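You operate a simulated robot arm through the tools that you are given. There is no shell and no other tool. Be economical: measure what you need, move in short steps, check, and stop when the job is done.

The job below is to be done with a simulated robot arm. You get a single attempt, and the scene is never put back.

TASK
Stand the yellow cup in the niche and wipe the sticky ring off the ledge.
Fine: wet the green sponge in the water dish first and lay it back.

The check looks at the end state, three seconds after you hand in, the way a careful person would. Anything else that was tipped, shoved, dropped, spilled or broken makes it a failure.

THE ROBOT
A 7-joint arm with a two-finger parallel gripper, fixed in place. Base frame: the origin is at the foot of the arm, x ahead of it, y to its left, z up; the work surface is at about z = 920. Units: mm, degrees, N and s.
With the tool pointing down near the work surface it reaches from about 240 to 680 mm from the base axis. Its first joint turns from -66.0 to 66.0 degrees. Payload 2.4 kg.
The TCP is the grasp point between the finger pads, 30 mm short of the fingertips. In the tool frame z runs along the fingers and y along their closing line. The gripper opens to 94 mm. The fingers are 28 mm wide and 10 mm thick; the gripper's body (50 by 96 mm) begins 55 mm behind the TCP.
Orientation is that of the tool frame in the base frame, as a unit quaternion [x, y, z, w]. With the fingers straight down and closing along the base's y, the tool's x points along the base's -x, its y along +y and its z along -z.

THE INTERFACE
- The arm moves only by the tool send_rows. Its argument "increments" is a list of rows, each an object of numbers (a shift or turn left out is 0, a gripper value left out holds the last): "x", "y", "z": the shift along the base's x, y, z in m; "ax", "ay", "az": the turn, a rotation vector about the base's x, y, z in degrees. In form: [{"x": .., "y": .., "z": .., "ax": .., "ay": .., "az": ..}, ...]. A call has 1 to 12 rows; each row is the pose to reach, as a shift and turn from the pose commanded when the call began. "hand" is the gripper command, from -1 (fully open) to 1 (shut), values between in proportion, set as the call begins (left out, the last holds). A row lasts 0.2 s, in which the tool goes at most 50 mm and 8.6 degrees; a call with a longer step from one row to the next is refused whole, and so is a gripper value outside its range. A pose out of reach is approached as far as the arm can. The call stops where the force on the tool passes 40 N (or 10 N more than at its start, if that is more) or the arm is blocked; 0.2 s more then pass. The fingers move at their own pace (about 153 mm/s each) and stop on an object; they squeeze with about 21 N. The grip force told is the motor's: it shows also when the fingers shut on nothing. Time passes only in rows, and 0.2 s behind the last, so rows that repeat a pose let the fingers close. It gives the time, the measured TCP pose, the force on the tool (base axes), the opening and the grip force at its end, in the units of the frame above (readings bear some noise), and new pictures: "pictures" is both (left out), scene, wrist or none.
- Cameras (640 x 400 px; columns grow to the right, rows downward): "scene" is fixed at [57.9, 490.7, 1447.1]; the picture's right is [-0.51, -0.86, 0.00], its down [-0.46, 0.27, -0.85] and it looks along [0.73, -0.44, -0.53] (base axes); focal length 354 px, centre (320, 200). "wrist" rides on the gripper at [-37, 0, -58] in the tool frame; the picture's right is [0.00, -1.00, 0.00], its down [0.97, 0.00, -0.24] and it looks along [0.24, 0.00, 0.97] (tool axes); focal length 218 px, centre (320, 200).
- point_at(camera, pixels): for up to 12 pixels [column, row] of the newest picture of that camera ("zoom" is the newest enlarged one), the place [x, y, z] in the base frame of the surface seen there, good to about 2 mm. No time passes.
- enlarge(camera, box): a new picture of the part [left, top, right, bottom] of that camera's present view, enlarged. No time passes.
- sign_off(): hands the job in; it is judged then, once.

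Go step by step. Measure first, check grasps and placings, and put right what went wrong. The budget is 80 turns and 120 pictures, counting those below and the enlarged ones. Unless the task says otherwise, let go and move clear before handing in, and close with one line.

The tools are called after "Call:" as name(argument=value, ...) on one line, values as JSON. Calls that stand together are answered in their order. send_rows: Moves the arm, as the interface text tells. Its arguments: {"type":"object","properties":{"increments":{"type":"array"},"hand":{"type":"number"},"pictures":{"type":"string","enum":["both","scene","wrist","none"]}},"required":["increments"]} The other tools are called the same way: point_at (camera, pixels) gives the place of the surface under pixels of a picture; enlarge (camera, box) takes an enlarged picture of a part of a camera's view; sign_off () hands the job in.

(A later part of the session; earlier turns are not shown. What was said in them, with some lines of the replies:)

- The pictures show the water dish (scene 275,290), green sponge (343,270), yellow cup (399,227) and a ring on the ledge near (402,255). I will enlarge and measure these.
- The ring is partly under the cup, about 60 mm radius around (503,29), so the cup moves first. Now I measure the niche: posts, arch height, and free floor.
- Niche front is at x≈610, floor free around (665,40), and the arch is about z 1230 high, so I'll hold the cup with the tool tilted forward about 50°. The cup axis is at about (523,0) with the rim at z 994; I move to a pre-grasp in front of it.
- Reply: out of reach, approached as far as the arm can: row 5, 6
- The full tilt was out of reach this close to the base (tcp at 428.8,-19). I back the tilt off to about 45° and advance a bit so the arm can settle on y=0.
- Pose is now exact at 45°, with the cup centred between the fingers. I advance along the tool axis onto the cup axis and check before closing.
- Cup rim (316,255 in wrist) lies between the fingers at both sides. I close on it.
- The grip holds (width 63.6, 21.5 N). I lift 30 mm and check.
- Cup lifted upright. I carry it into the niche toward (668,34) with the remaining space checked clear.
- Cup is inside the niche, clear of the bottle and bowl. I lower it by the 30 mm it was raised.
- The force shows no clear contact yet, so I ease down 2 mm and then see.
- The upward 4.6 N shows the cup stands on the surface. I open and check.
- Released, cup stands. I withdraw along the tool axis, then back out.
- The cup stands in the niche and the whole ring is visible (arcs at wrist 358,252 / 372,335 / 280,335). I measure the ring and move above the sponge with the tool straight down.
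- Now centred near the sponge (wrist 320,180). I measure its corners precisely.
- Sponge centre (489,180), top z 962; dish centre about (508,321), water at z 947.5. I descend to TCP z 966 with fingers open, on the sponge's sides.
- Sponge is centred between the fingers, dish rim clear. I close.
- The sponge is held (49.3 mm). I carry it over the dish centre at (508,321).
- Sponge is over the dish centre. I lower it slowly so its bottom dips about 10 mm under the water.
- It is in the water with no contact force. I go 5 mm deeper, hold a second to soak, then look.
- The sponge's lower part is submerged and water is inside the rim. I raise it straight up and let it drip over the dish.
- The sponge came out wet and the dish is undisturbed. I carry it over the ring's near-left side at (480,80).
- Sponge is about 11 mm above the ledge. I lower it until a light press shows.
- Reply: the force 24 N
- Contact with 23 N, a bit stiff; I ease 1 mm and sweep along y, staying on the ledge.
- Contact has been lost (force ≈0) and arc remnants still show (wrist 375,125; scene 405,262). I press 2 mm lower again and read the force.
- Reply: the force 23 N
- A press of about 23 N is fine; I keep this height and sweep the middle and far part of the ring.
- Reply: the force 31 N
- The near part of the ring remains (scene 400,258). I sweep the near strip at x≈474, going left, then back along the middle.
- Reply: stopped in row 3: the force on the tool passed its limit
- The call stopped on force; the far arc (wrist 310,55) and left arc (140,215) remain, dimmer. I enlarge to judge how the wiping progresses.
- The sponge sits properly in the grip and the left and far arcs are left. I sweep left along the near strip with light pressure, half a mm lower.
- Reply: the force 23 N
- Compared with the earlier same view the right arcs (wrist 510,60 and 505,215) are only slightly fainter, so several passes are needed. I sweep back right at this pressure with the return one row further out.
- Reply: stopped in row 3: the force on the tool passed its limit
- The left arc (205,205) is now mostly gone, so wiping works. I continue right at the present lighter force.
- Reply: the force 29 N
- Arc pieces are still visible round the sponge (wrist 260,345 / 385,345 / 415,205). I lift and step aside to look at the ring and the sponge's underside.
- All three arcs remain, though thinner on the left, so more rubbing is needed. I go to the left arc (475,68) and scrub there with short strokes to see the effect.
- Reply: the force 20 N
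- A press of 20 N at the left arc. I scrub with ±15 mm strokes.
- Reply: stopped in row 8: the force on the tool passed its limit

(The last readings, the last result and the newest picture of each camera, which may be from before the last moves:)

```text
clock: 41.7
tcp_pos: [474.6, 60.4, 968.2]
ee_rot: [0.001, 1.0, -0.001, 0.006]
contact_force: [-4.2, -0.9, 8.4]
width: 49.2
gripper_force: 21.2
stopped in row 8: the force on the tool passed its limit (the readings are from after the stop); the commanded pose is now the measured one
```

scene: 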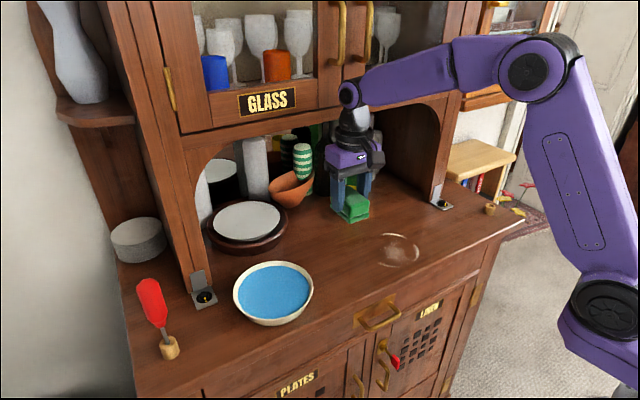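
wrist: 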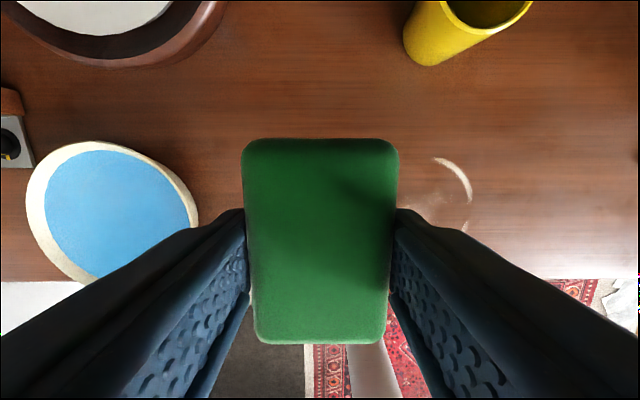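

The force limit stopped it, leaving an 8 N press. I sweep right 60 mm at this press and look at the left arc.

Call:
send_rows(increments=[{"y": 0.012}, {"y": 0.022}, {"y": 0.01}, {"y": -0.005}, {"y": -0.02}, {"y": -0.035}, {"y": -0.05}, {"y": -0.065}, {"y": -0.08}], pictures="wrist")

Call:
enlarge(camera="scene", box=[360, 200, 460, 280])

```text
clock: 43.7
tcp_pos: [474.2, -18.8, 966.6]
ee_rot: [0.001, 1.0, -0.001, 0.007]
contact_force: [-0.8, 8.4, 17.8]
width: 49.1
gripper_force: 21.0
```

wrist: 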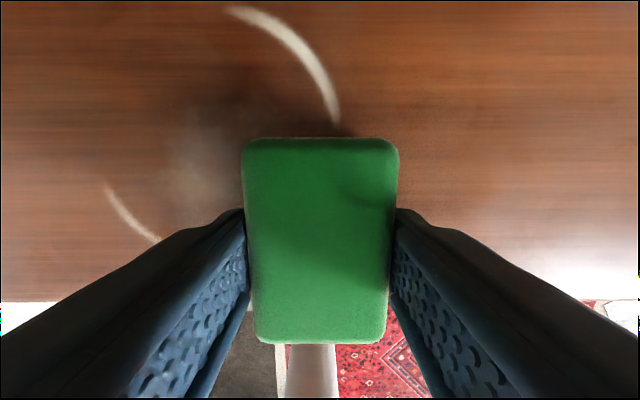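

```text
5.00 times, centred on (410, 240) of scene
```

zoom: 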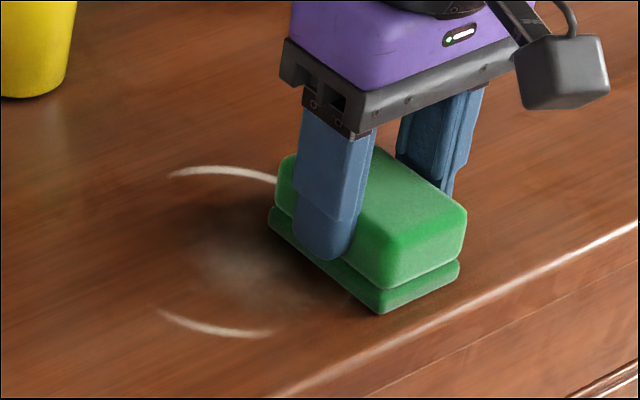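

The left arc (zoom 210,325) is unchanged in extent since before scrubbing, so the sponge is probably not wet enough to dissolve the ring. I carry it back to the dish for a deeper soak.

Call:
send_rows(increments=[{"z": 0.02}, {"z": 0.05}, {"z": 0.064, "y": 0.04, "x": 0.01}, {"z": 0.064, "y": 0.085, "x": 0.02}, {"z": 0.064, "y": 0.13, "x": 0.034}, {"z": 0.064, "y": 0.175, "x": 0.034}, {"z": 0.064, "y": 0.22, "x": 0.034}, {"z": 0.064, "y": 0.265, "x": 0.034}, {"z": 0.064, "y": 0.305, "x": 0.034}, {"z": 0.064, "y": 0.339, "x": 0.034}, {"z": 0.064, "y": 0.339, "x": 0.034}])

Call:
enlarge(camera="scene", box=[210, 220, 350, 340])

```text
clock: 46.1
tcp_pos: [505.6, 320.4, 1027.4]
ee_rot: [0.001, 1.0, -0.002, 0.006]
contact_force: [0.5, -0.1, -0.4]
width: 49.2
gripper_force: 21.0
```

scene: 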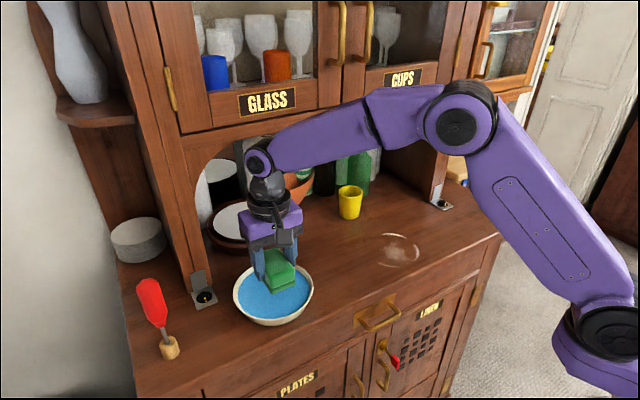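
wrist: 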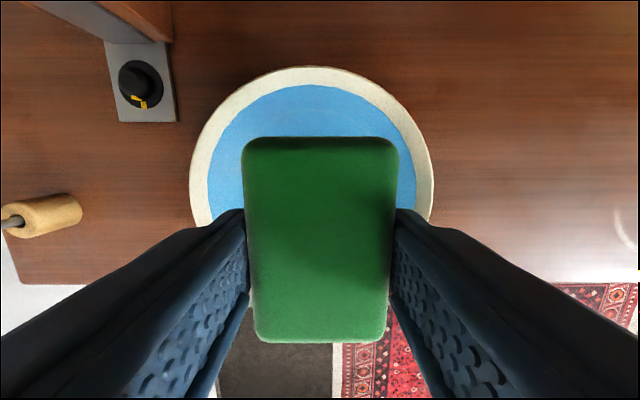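

```text
3.33 times, centred on (280, 280) of scene
```

zoom: 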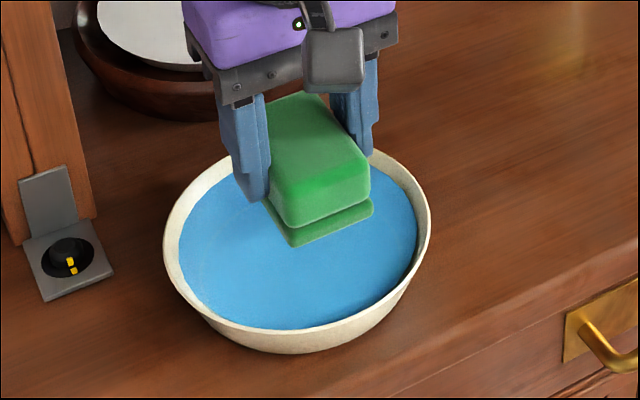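

Sponge's look hasn't changed. I lower it deeper, to bottom at about z 926, slowly, watching force.

Call:
send_rows(increments=[{"z": -0.02}, {"z": -0.036}, {"z": -0.044}, {"z": -0.047}, {"z": -0.049}, {"z": -0.051}, {"z": -0.053}, {"z": -0.053}], pictures="none")

```text
clock: 47.9
tcp_pos: [507.6, 318.8, 977.0]
ee_rot: [0.001, 1.0, -0.002, 0.006]
contact_force: [-0.7, 0.7, -1.2]
width: 49.3
gripper_force: 21.0
```

No contact yet. I go 2 mm at a time further.

Call:
send_rows(increments=[{"z": -0.001}, {"z": -0.002}, {"z": -0.003}, {"z": -0.004}, {"z": -0.005}, {"z": -0.005}], pictures="none")

Call:
enlarge(camera="scene", box=[210, 220, 350, 340])

```text
clock: 49.3
tcp_pos: [508.5, 319.5, 971.7]
ee_rot: [0.0, 1.0, -0.002, 0.006]
contact_force: [-0.2, 0.4, -1.0]
width: 49.4
gripper_force: 21.3
```

```text
3.33 times, centred on (280, 280) of scene
```

zoom: 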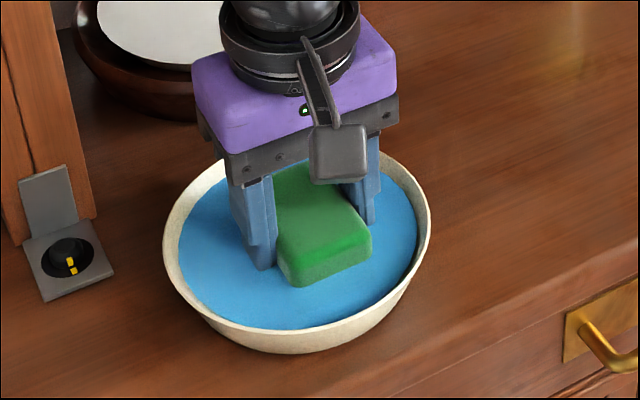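

More than half submerged with no load on the dish. I hold here about two seconds, 1 mm deeper, then raise.

Call:
send_rows(increments=[{"z": -0.001}, {"z": -0.002}, {"z": -0.002}, {"z": -0.002}, {"z": -0.002}, {"z": -0.002}, {"z": -0.002}, {"z": -0.002}, {"z": -0.002}, {"z": -0.002}], pictures="none")

Call:
send_rows(increments=[{"z": 0.012}, {"z": 0.025}, {"z": 0.045}, {"z": 0.06}, {"z": 0.06}, {"z": 0.06}, {"z": 0.06}, {"z": 0.06}, {"z": 0.06}], pictures="none")

Call:
enlarge(camera="scene", box=[210, 220, 350, 340])

```text
clock: 51.5
tcp_pos: [508.0, 320.1, 971.4]
ee_rot: [0.0, 1.0, -0.001, 0.008]
contact_force: [3.0, -2.1, 24.5]
width: 49.4
gripper_force: 21.5
```

```text
clock: 53.5
tcp_pos: [507.9, 319.4, 1030.6]
ee_rot: [0.001, 1.0, -0.001, 0.006]
contact_force: [0.3, -0.5, -0.2]
width: 49.3
gripper_force: 21.2
```

```text
3.33 times, centred on (280, 280) of scene
```

zoom: 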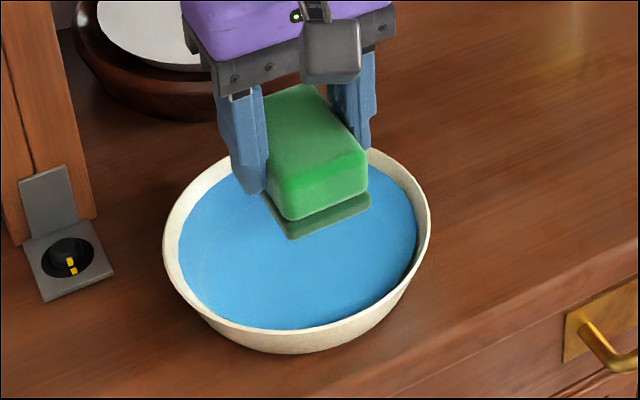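

The sponge's lower layer (zoom 320,215) is now darker — properly wet. I carry it back over the ring.

Call:
send_rows(increments=[{"x": -0.005, "y": -0.04}, {"x": -0.01, "y": -0.08}, {"x": -0.015, "y": -0.12}, {"x": -0.02, "y": -0.16}, {"x": -0.025, "y": -0.2}, {"x": -0.032, "y": -0.24}, {"x": -0.032, "y": -0.24, "z": -0.03}, {"x": -0.032, "y": -0.24, "z": -0.055}, {"x": -0.032, "y": -0.24, "z": -0.061}, {"x": -0.032, "y": -0.24, "z": -0.061}], pictures="none")

```text
clock: 55.7
tcp_pos: [476.0, 80.0, 967.0]
ee_rot: [0.001, 1.0, -0.001, 0.006]
contact_force: [-0.3, 0.4, -0.5]
width: 49.2
gripper_force: 20.7
```

Just above contact. I press slightly and sweep right along the near strip.

Call:
send_rows(increments=[{"z": -0.001}, {"z": -0.0015}, {"z": -0.0015, "y": -0.015}, {"z": -0.0015, "y": -0.03}, {"z": -0.0015, "y": -0.045}, {"z": -0.0015, "y": -0.06}, {"z": -0.0015, "y": -0.075}, {"z": -0.0015, "y": -0.09}, {"z": -0.0015, "y": -0.1}])

```text
clock: 57.7
tcp_pos: [477.4, -20.7, 968.1]
ee_rot: [0.0, 1.0, -0.003, 0.007]
contact_force: [0.4, -0.6, -0.2]
width: 49.4
gripper_force: 21.1
```

scene: 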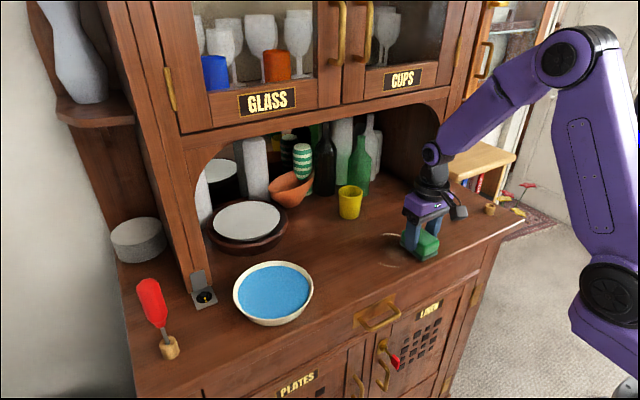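
wrist: 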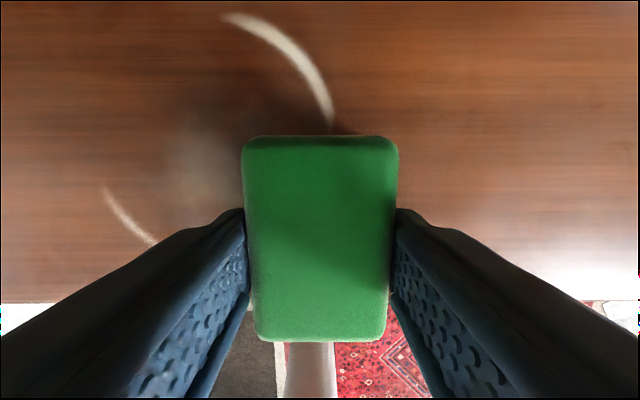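

Contact was too light (force ≈0). I press 2 mm lower and sweep left.

Call:
send_rows(increments=[{"z": -0.001}, {"z": -0.002}, {"z": -0.002, "y": 0.01}, {"z": -0.002, "y": 0.025}, {"z": -0.002, "y": 0.04}, {"z": -0.002, "y": 0.055}, {"z": -0.002, "y": 0.07}, {"z": -0.002, "y": 0.085}, {"z": -0.002, "y": 0.1}])

```text
clock: 59.7
tcp_pos: [474.8, 78.7, 967.4]
ee_rot: [0.002, 1.0, -0.002, 0.008]
contact_force: [0.5, -14.4, 32.9]
width: 49.4
gripper_force: 20.8
```

scene: 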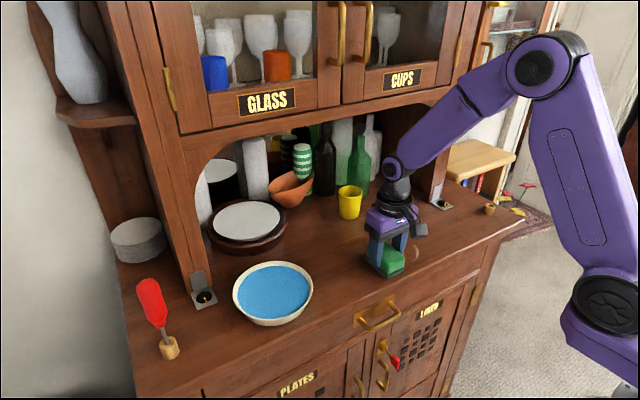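
wrist: 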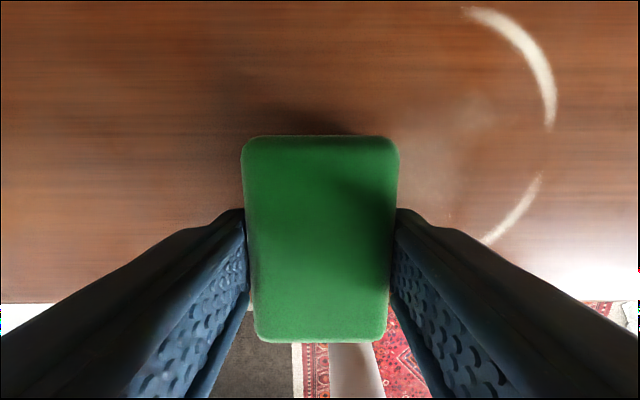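

The smudge (wrist 440,140) is clearly fainter now. I sweep back right at slightly less press, then over the right side to the far arc.

Call:
send_rows(increments=[{"z": 0.0005}, {"y": -0.015, "z": 0.0005}, {"y": -0.03, "z": 0.0005}, {"y": -0.045}, {"y": -0.06}, {"y": -0.075}, {"y": -0.09}, {"y": -0.104}, {"y": -0.104, "x": 0.015}, {"y": -0.104, "x": 0.03}, {"y": -0.104, "x": 0.045}, {"y": -0.104, "x": 0.06}])

```text
clock: 61.7
tcp_pos: [479.7, -25.9, 965.7]
ee_rot: [0.001, 1.0, -0.002, 0.001]
contact_force: [-2.3, 0.9, 10.3]
width: 49.7
gripper_force: 21.0
stopped in row 9: the force on the tool passed its limit (the readings are from after the stop); the commanded pose is now the measured one
```

scene: 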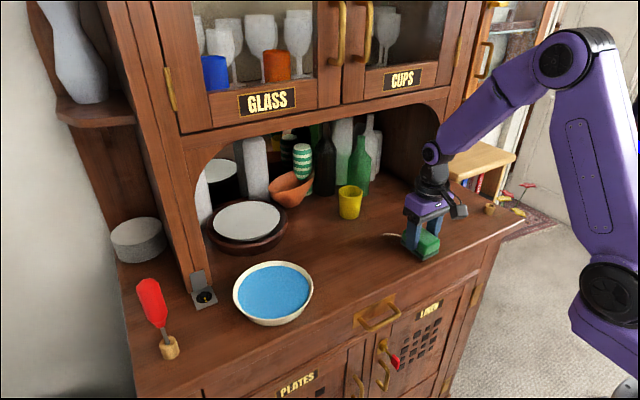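
wrist: 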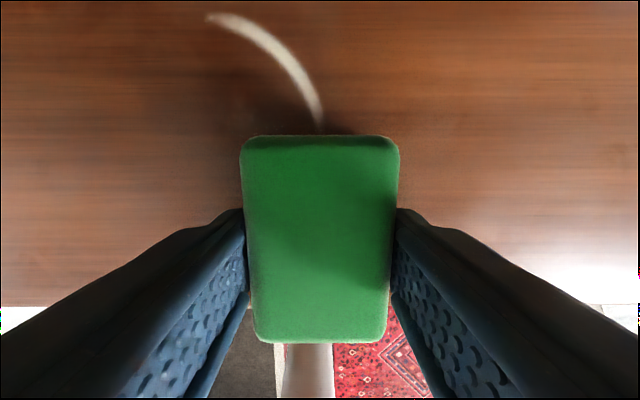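

The left arc and smudge are gone. Now I go to x≈540 along the right and sweep left over the far arc.

Call:
send_rows(increments=[{"x": 0.015}, {"x": 0.03}, {"x": 0.045}, {"x": 0.06}, {"x": 0.06, "y": 0.015}, {"x": 0.06, "y": 0.03}, {"x": 0.06, "y": 0.045}, {"x": 0.06, "y": 0.06}, {"x": 0.06, "y": 0.075}, {"x": 0.06, "y": 0.09}, {"x": 0.06, "y": 0.1}])

```text
clock: 64.1
tcp_pos: [538.6, 75.7, 967.1]
ee_rot: [0.001, 1.0, -0.002, 0.0]
contact_force: [0.2, -4.9, 13.1]
width: 49.5
gripper_force: 20.8
```

scene: 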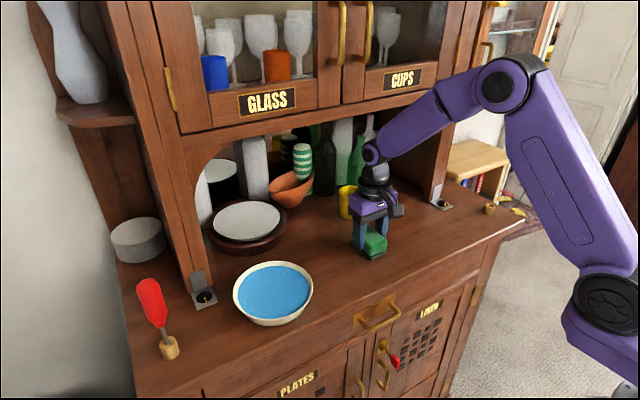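
wrist: 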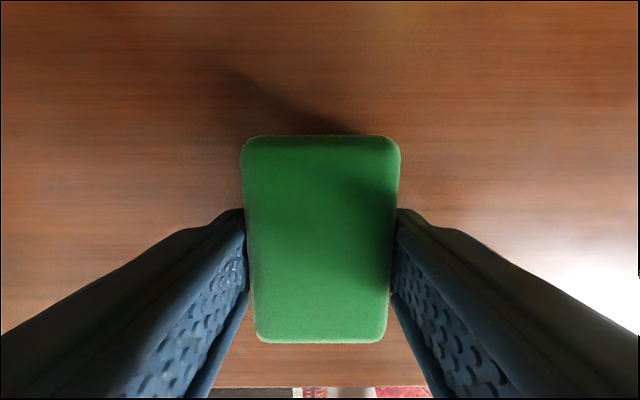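

No ring visible now; I enlarge to check for faint residue.

Call:
enlarge(camera="scene", box=[350, 200, 450, 280])

Call:
enlarge(camera="wrist", box=[380, 100, 640, 390])

```text
5.00 times, centred on (400, 240) of scene
```

zoom: 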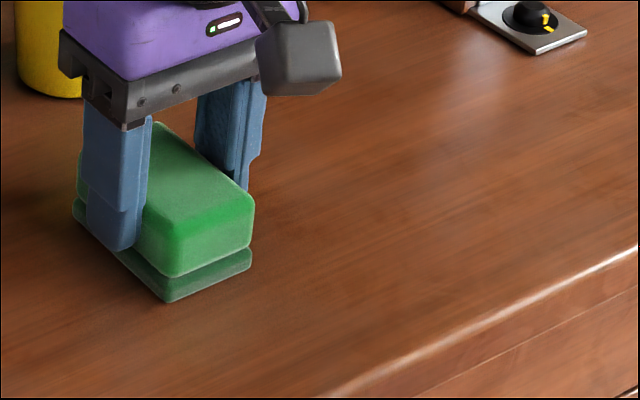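

```text
1.38 times, centred on (510, 245) of wrist
```

zoom: 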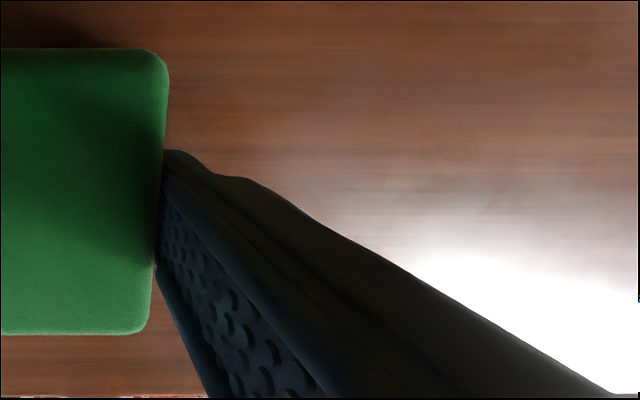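

The ledge is clean. I do one more safety pass through the middle (x≈508) to catch any faint rest, then lift.

Call:
send_rows(increments=[{"x": -0.015}, {"x": -0.03}, {"x": -0.03, "y": -0.015}, {"x": -0.03, "y": -0.03}, {"x": -0.03, "y": -0.045}, {"x": -0.03, "y": -0.06}, {"x": -0.03, "y": -0.075}, {"x": -0.03, "y": -0.09}, {"x": -0.03, "y": -0.09, "z": 0.02}, {"x": -0.03, "y": -0.09, "z": 0.06}, {"x": -0.03, "y": -0.09, "z": 0.1}])

```text
clock: 66.5
tcp_pos: [508.9, -14.4, 1065.8]
ee_rot: [0.001, 1.0, -0.002, 0.0]
contact_force: [-0.4, -1.4, -0.8]
width: 49.6
gripper_force: 21.0
```

scene: 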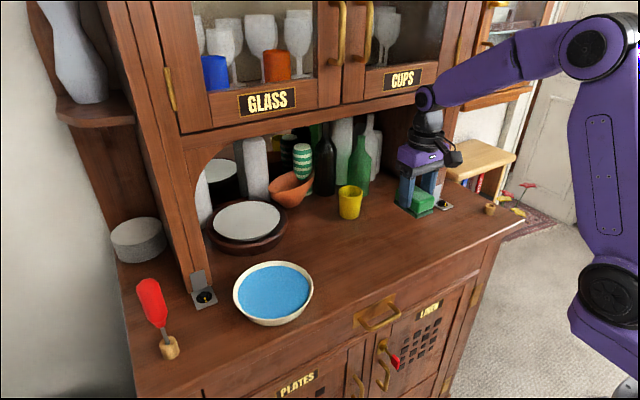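
wrist: 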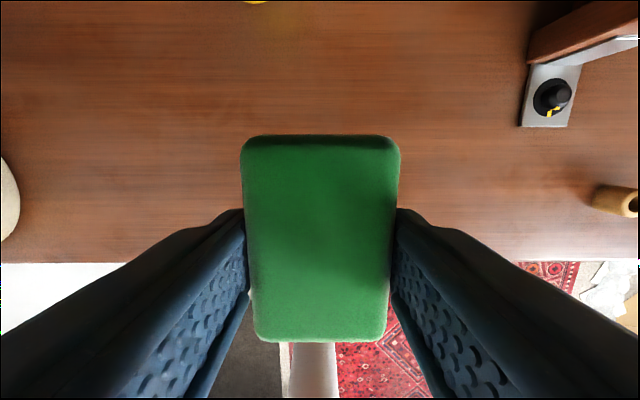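

The ring is gone in both views. I carry the sponge back to its spot at (488,180).

Call:
send_rows(increments=[{"x": -0.004, "y": 0.04}, {"x": -0.008, "y": 0.08}, {"x": -0.012, "y": 0.12}, {"x": -0.017, "y": 0.16}, {"x": -0.02, "y": 0.195}, {"x": -0.02, "y": 0.195, "z": -0.04}, {"x": -0.02, "y": 0.195, "z": -0.075}, {"x": -0.02, "y": 0.195, "z": -0.092}, {"x": -0.02, "y": 0.195, "z": -0.096}, {"x": -0.02, "y": 0.195, "z": -0.098}, {"x": -0.02, "y": 0.195, "z": -0.098}])

```text
clock: 68.9
tcp_pos: [488.7, 179.4, 967.6]
ee_rot: [0.001, 1.0, -0.001, 0.001]
contact_force: [-0.1, 0.1, -0.3]
width: 50.0
gripper_force: 20.8
```

scene: 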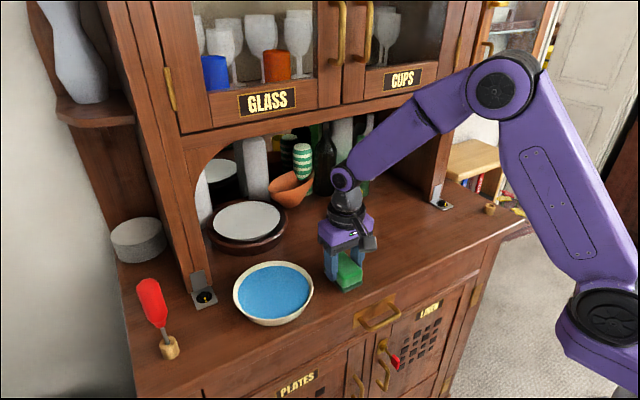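
wrist: 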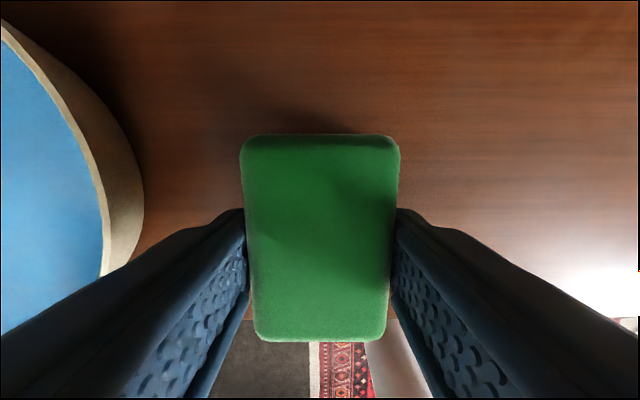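

Sponge is back over its place, a millimetre or so above the ledge. I touch down 1 mm, release and rise.

Call:
send_rows(increments=[{"z": -0.001}, {"z": -0.001}], pictures="none")

Call:
send_rows(increments=[{}, {}, {}, {"z": 0.03}, {"z": 0.07}, {"z": 0.11}, {"z": 0.15}, {"z": 0.15}], hand=-1)

```text
clock: 69.5
tcp_pos: [487.9, 179.0, 965.8]
ee_rot: [0.001, 1.0, -0.002, 0.0]
contact_force: [-1.3, 0.1, 5.1]
width: 49.4
gripper_force: 20.9
```

```text
clock: 71.3
tcp_pos: [486.1, 179.6, 1115.5]
ee_rot: [0.001, 1.0, -0.002, 0.001]
contact_force: [0.4, -0.2, -0.1]
width: 94.0
gripper_force: 0.0
```

scene: 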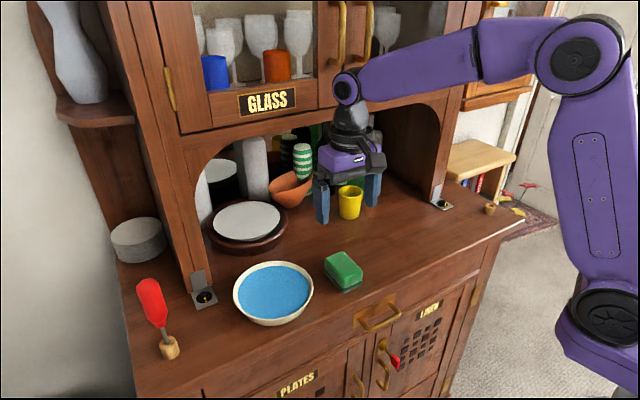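
wrist: 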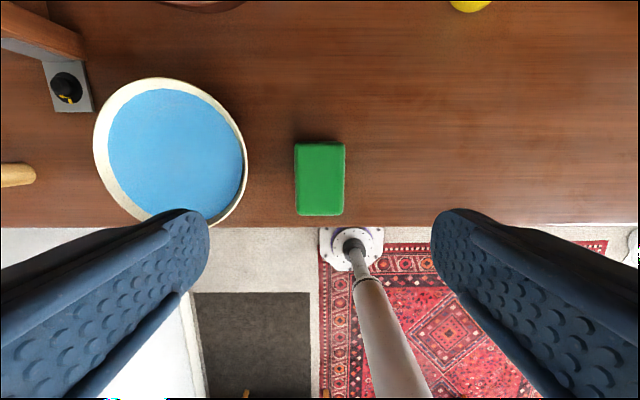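

The sponge lies in its old place, the ledge looks clean and the cup stands in the niche. One enlarged check for residue and cup position.

Call:
enlarge(camera="scene", box=[300, 170, 460, 300])

Call:
enlarge(camera="wrist", box=[280, 90, 540, 230])

Call:
point_at(camera="scene", pixels=[[349, 214], [343, 262]])

```text
3.08 times, centred on (380, 235) of scene
```

zoom: 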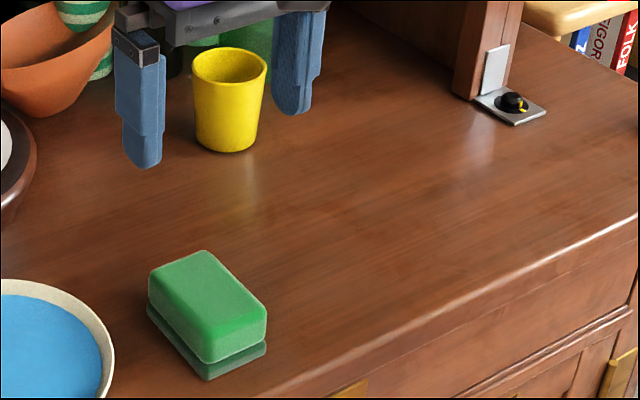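

```text
2.46 times, centred on (410, 160) of wrist
```

zoom: 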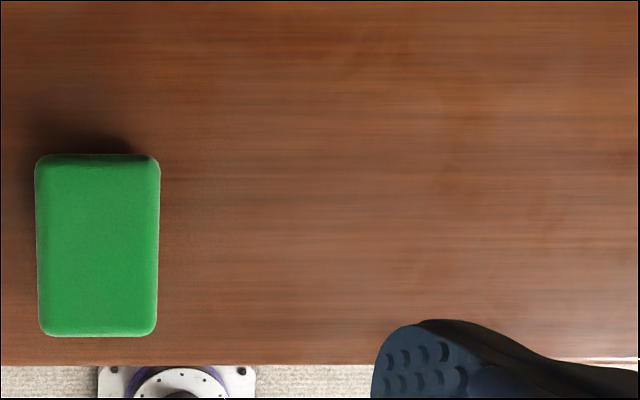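

```text
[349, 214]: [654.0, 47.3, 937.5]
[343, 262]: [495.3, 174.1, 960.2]
```

Everything checks out: the ring is gone, the sponge is wet and back in place, and the cup stands upright inside the niche. I hand in.

Call:
sign_off()

```text
The job is handed in.
```

The yellow cup stands upright in the niche, the sticky ring is wiped off the ledge, and the wetted green sponge is back in its place. The first dip was too shallow to wet the sponge, so I soaked it again before it cleaned the ring. The last pictures show nothing else disturbed.
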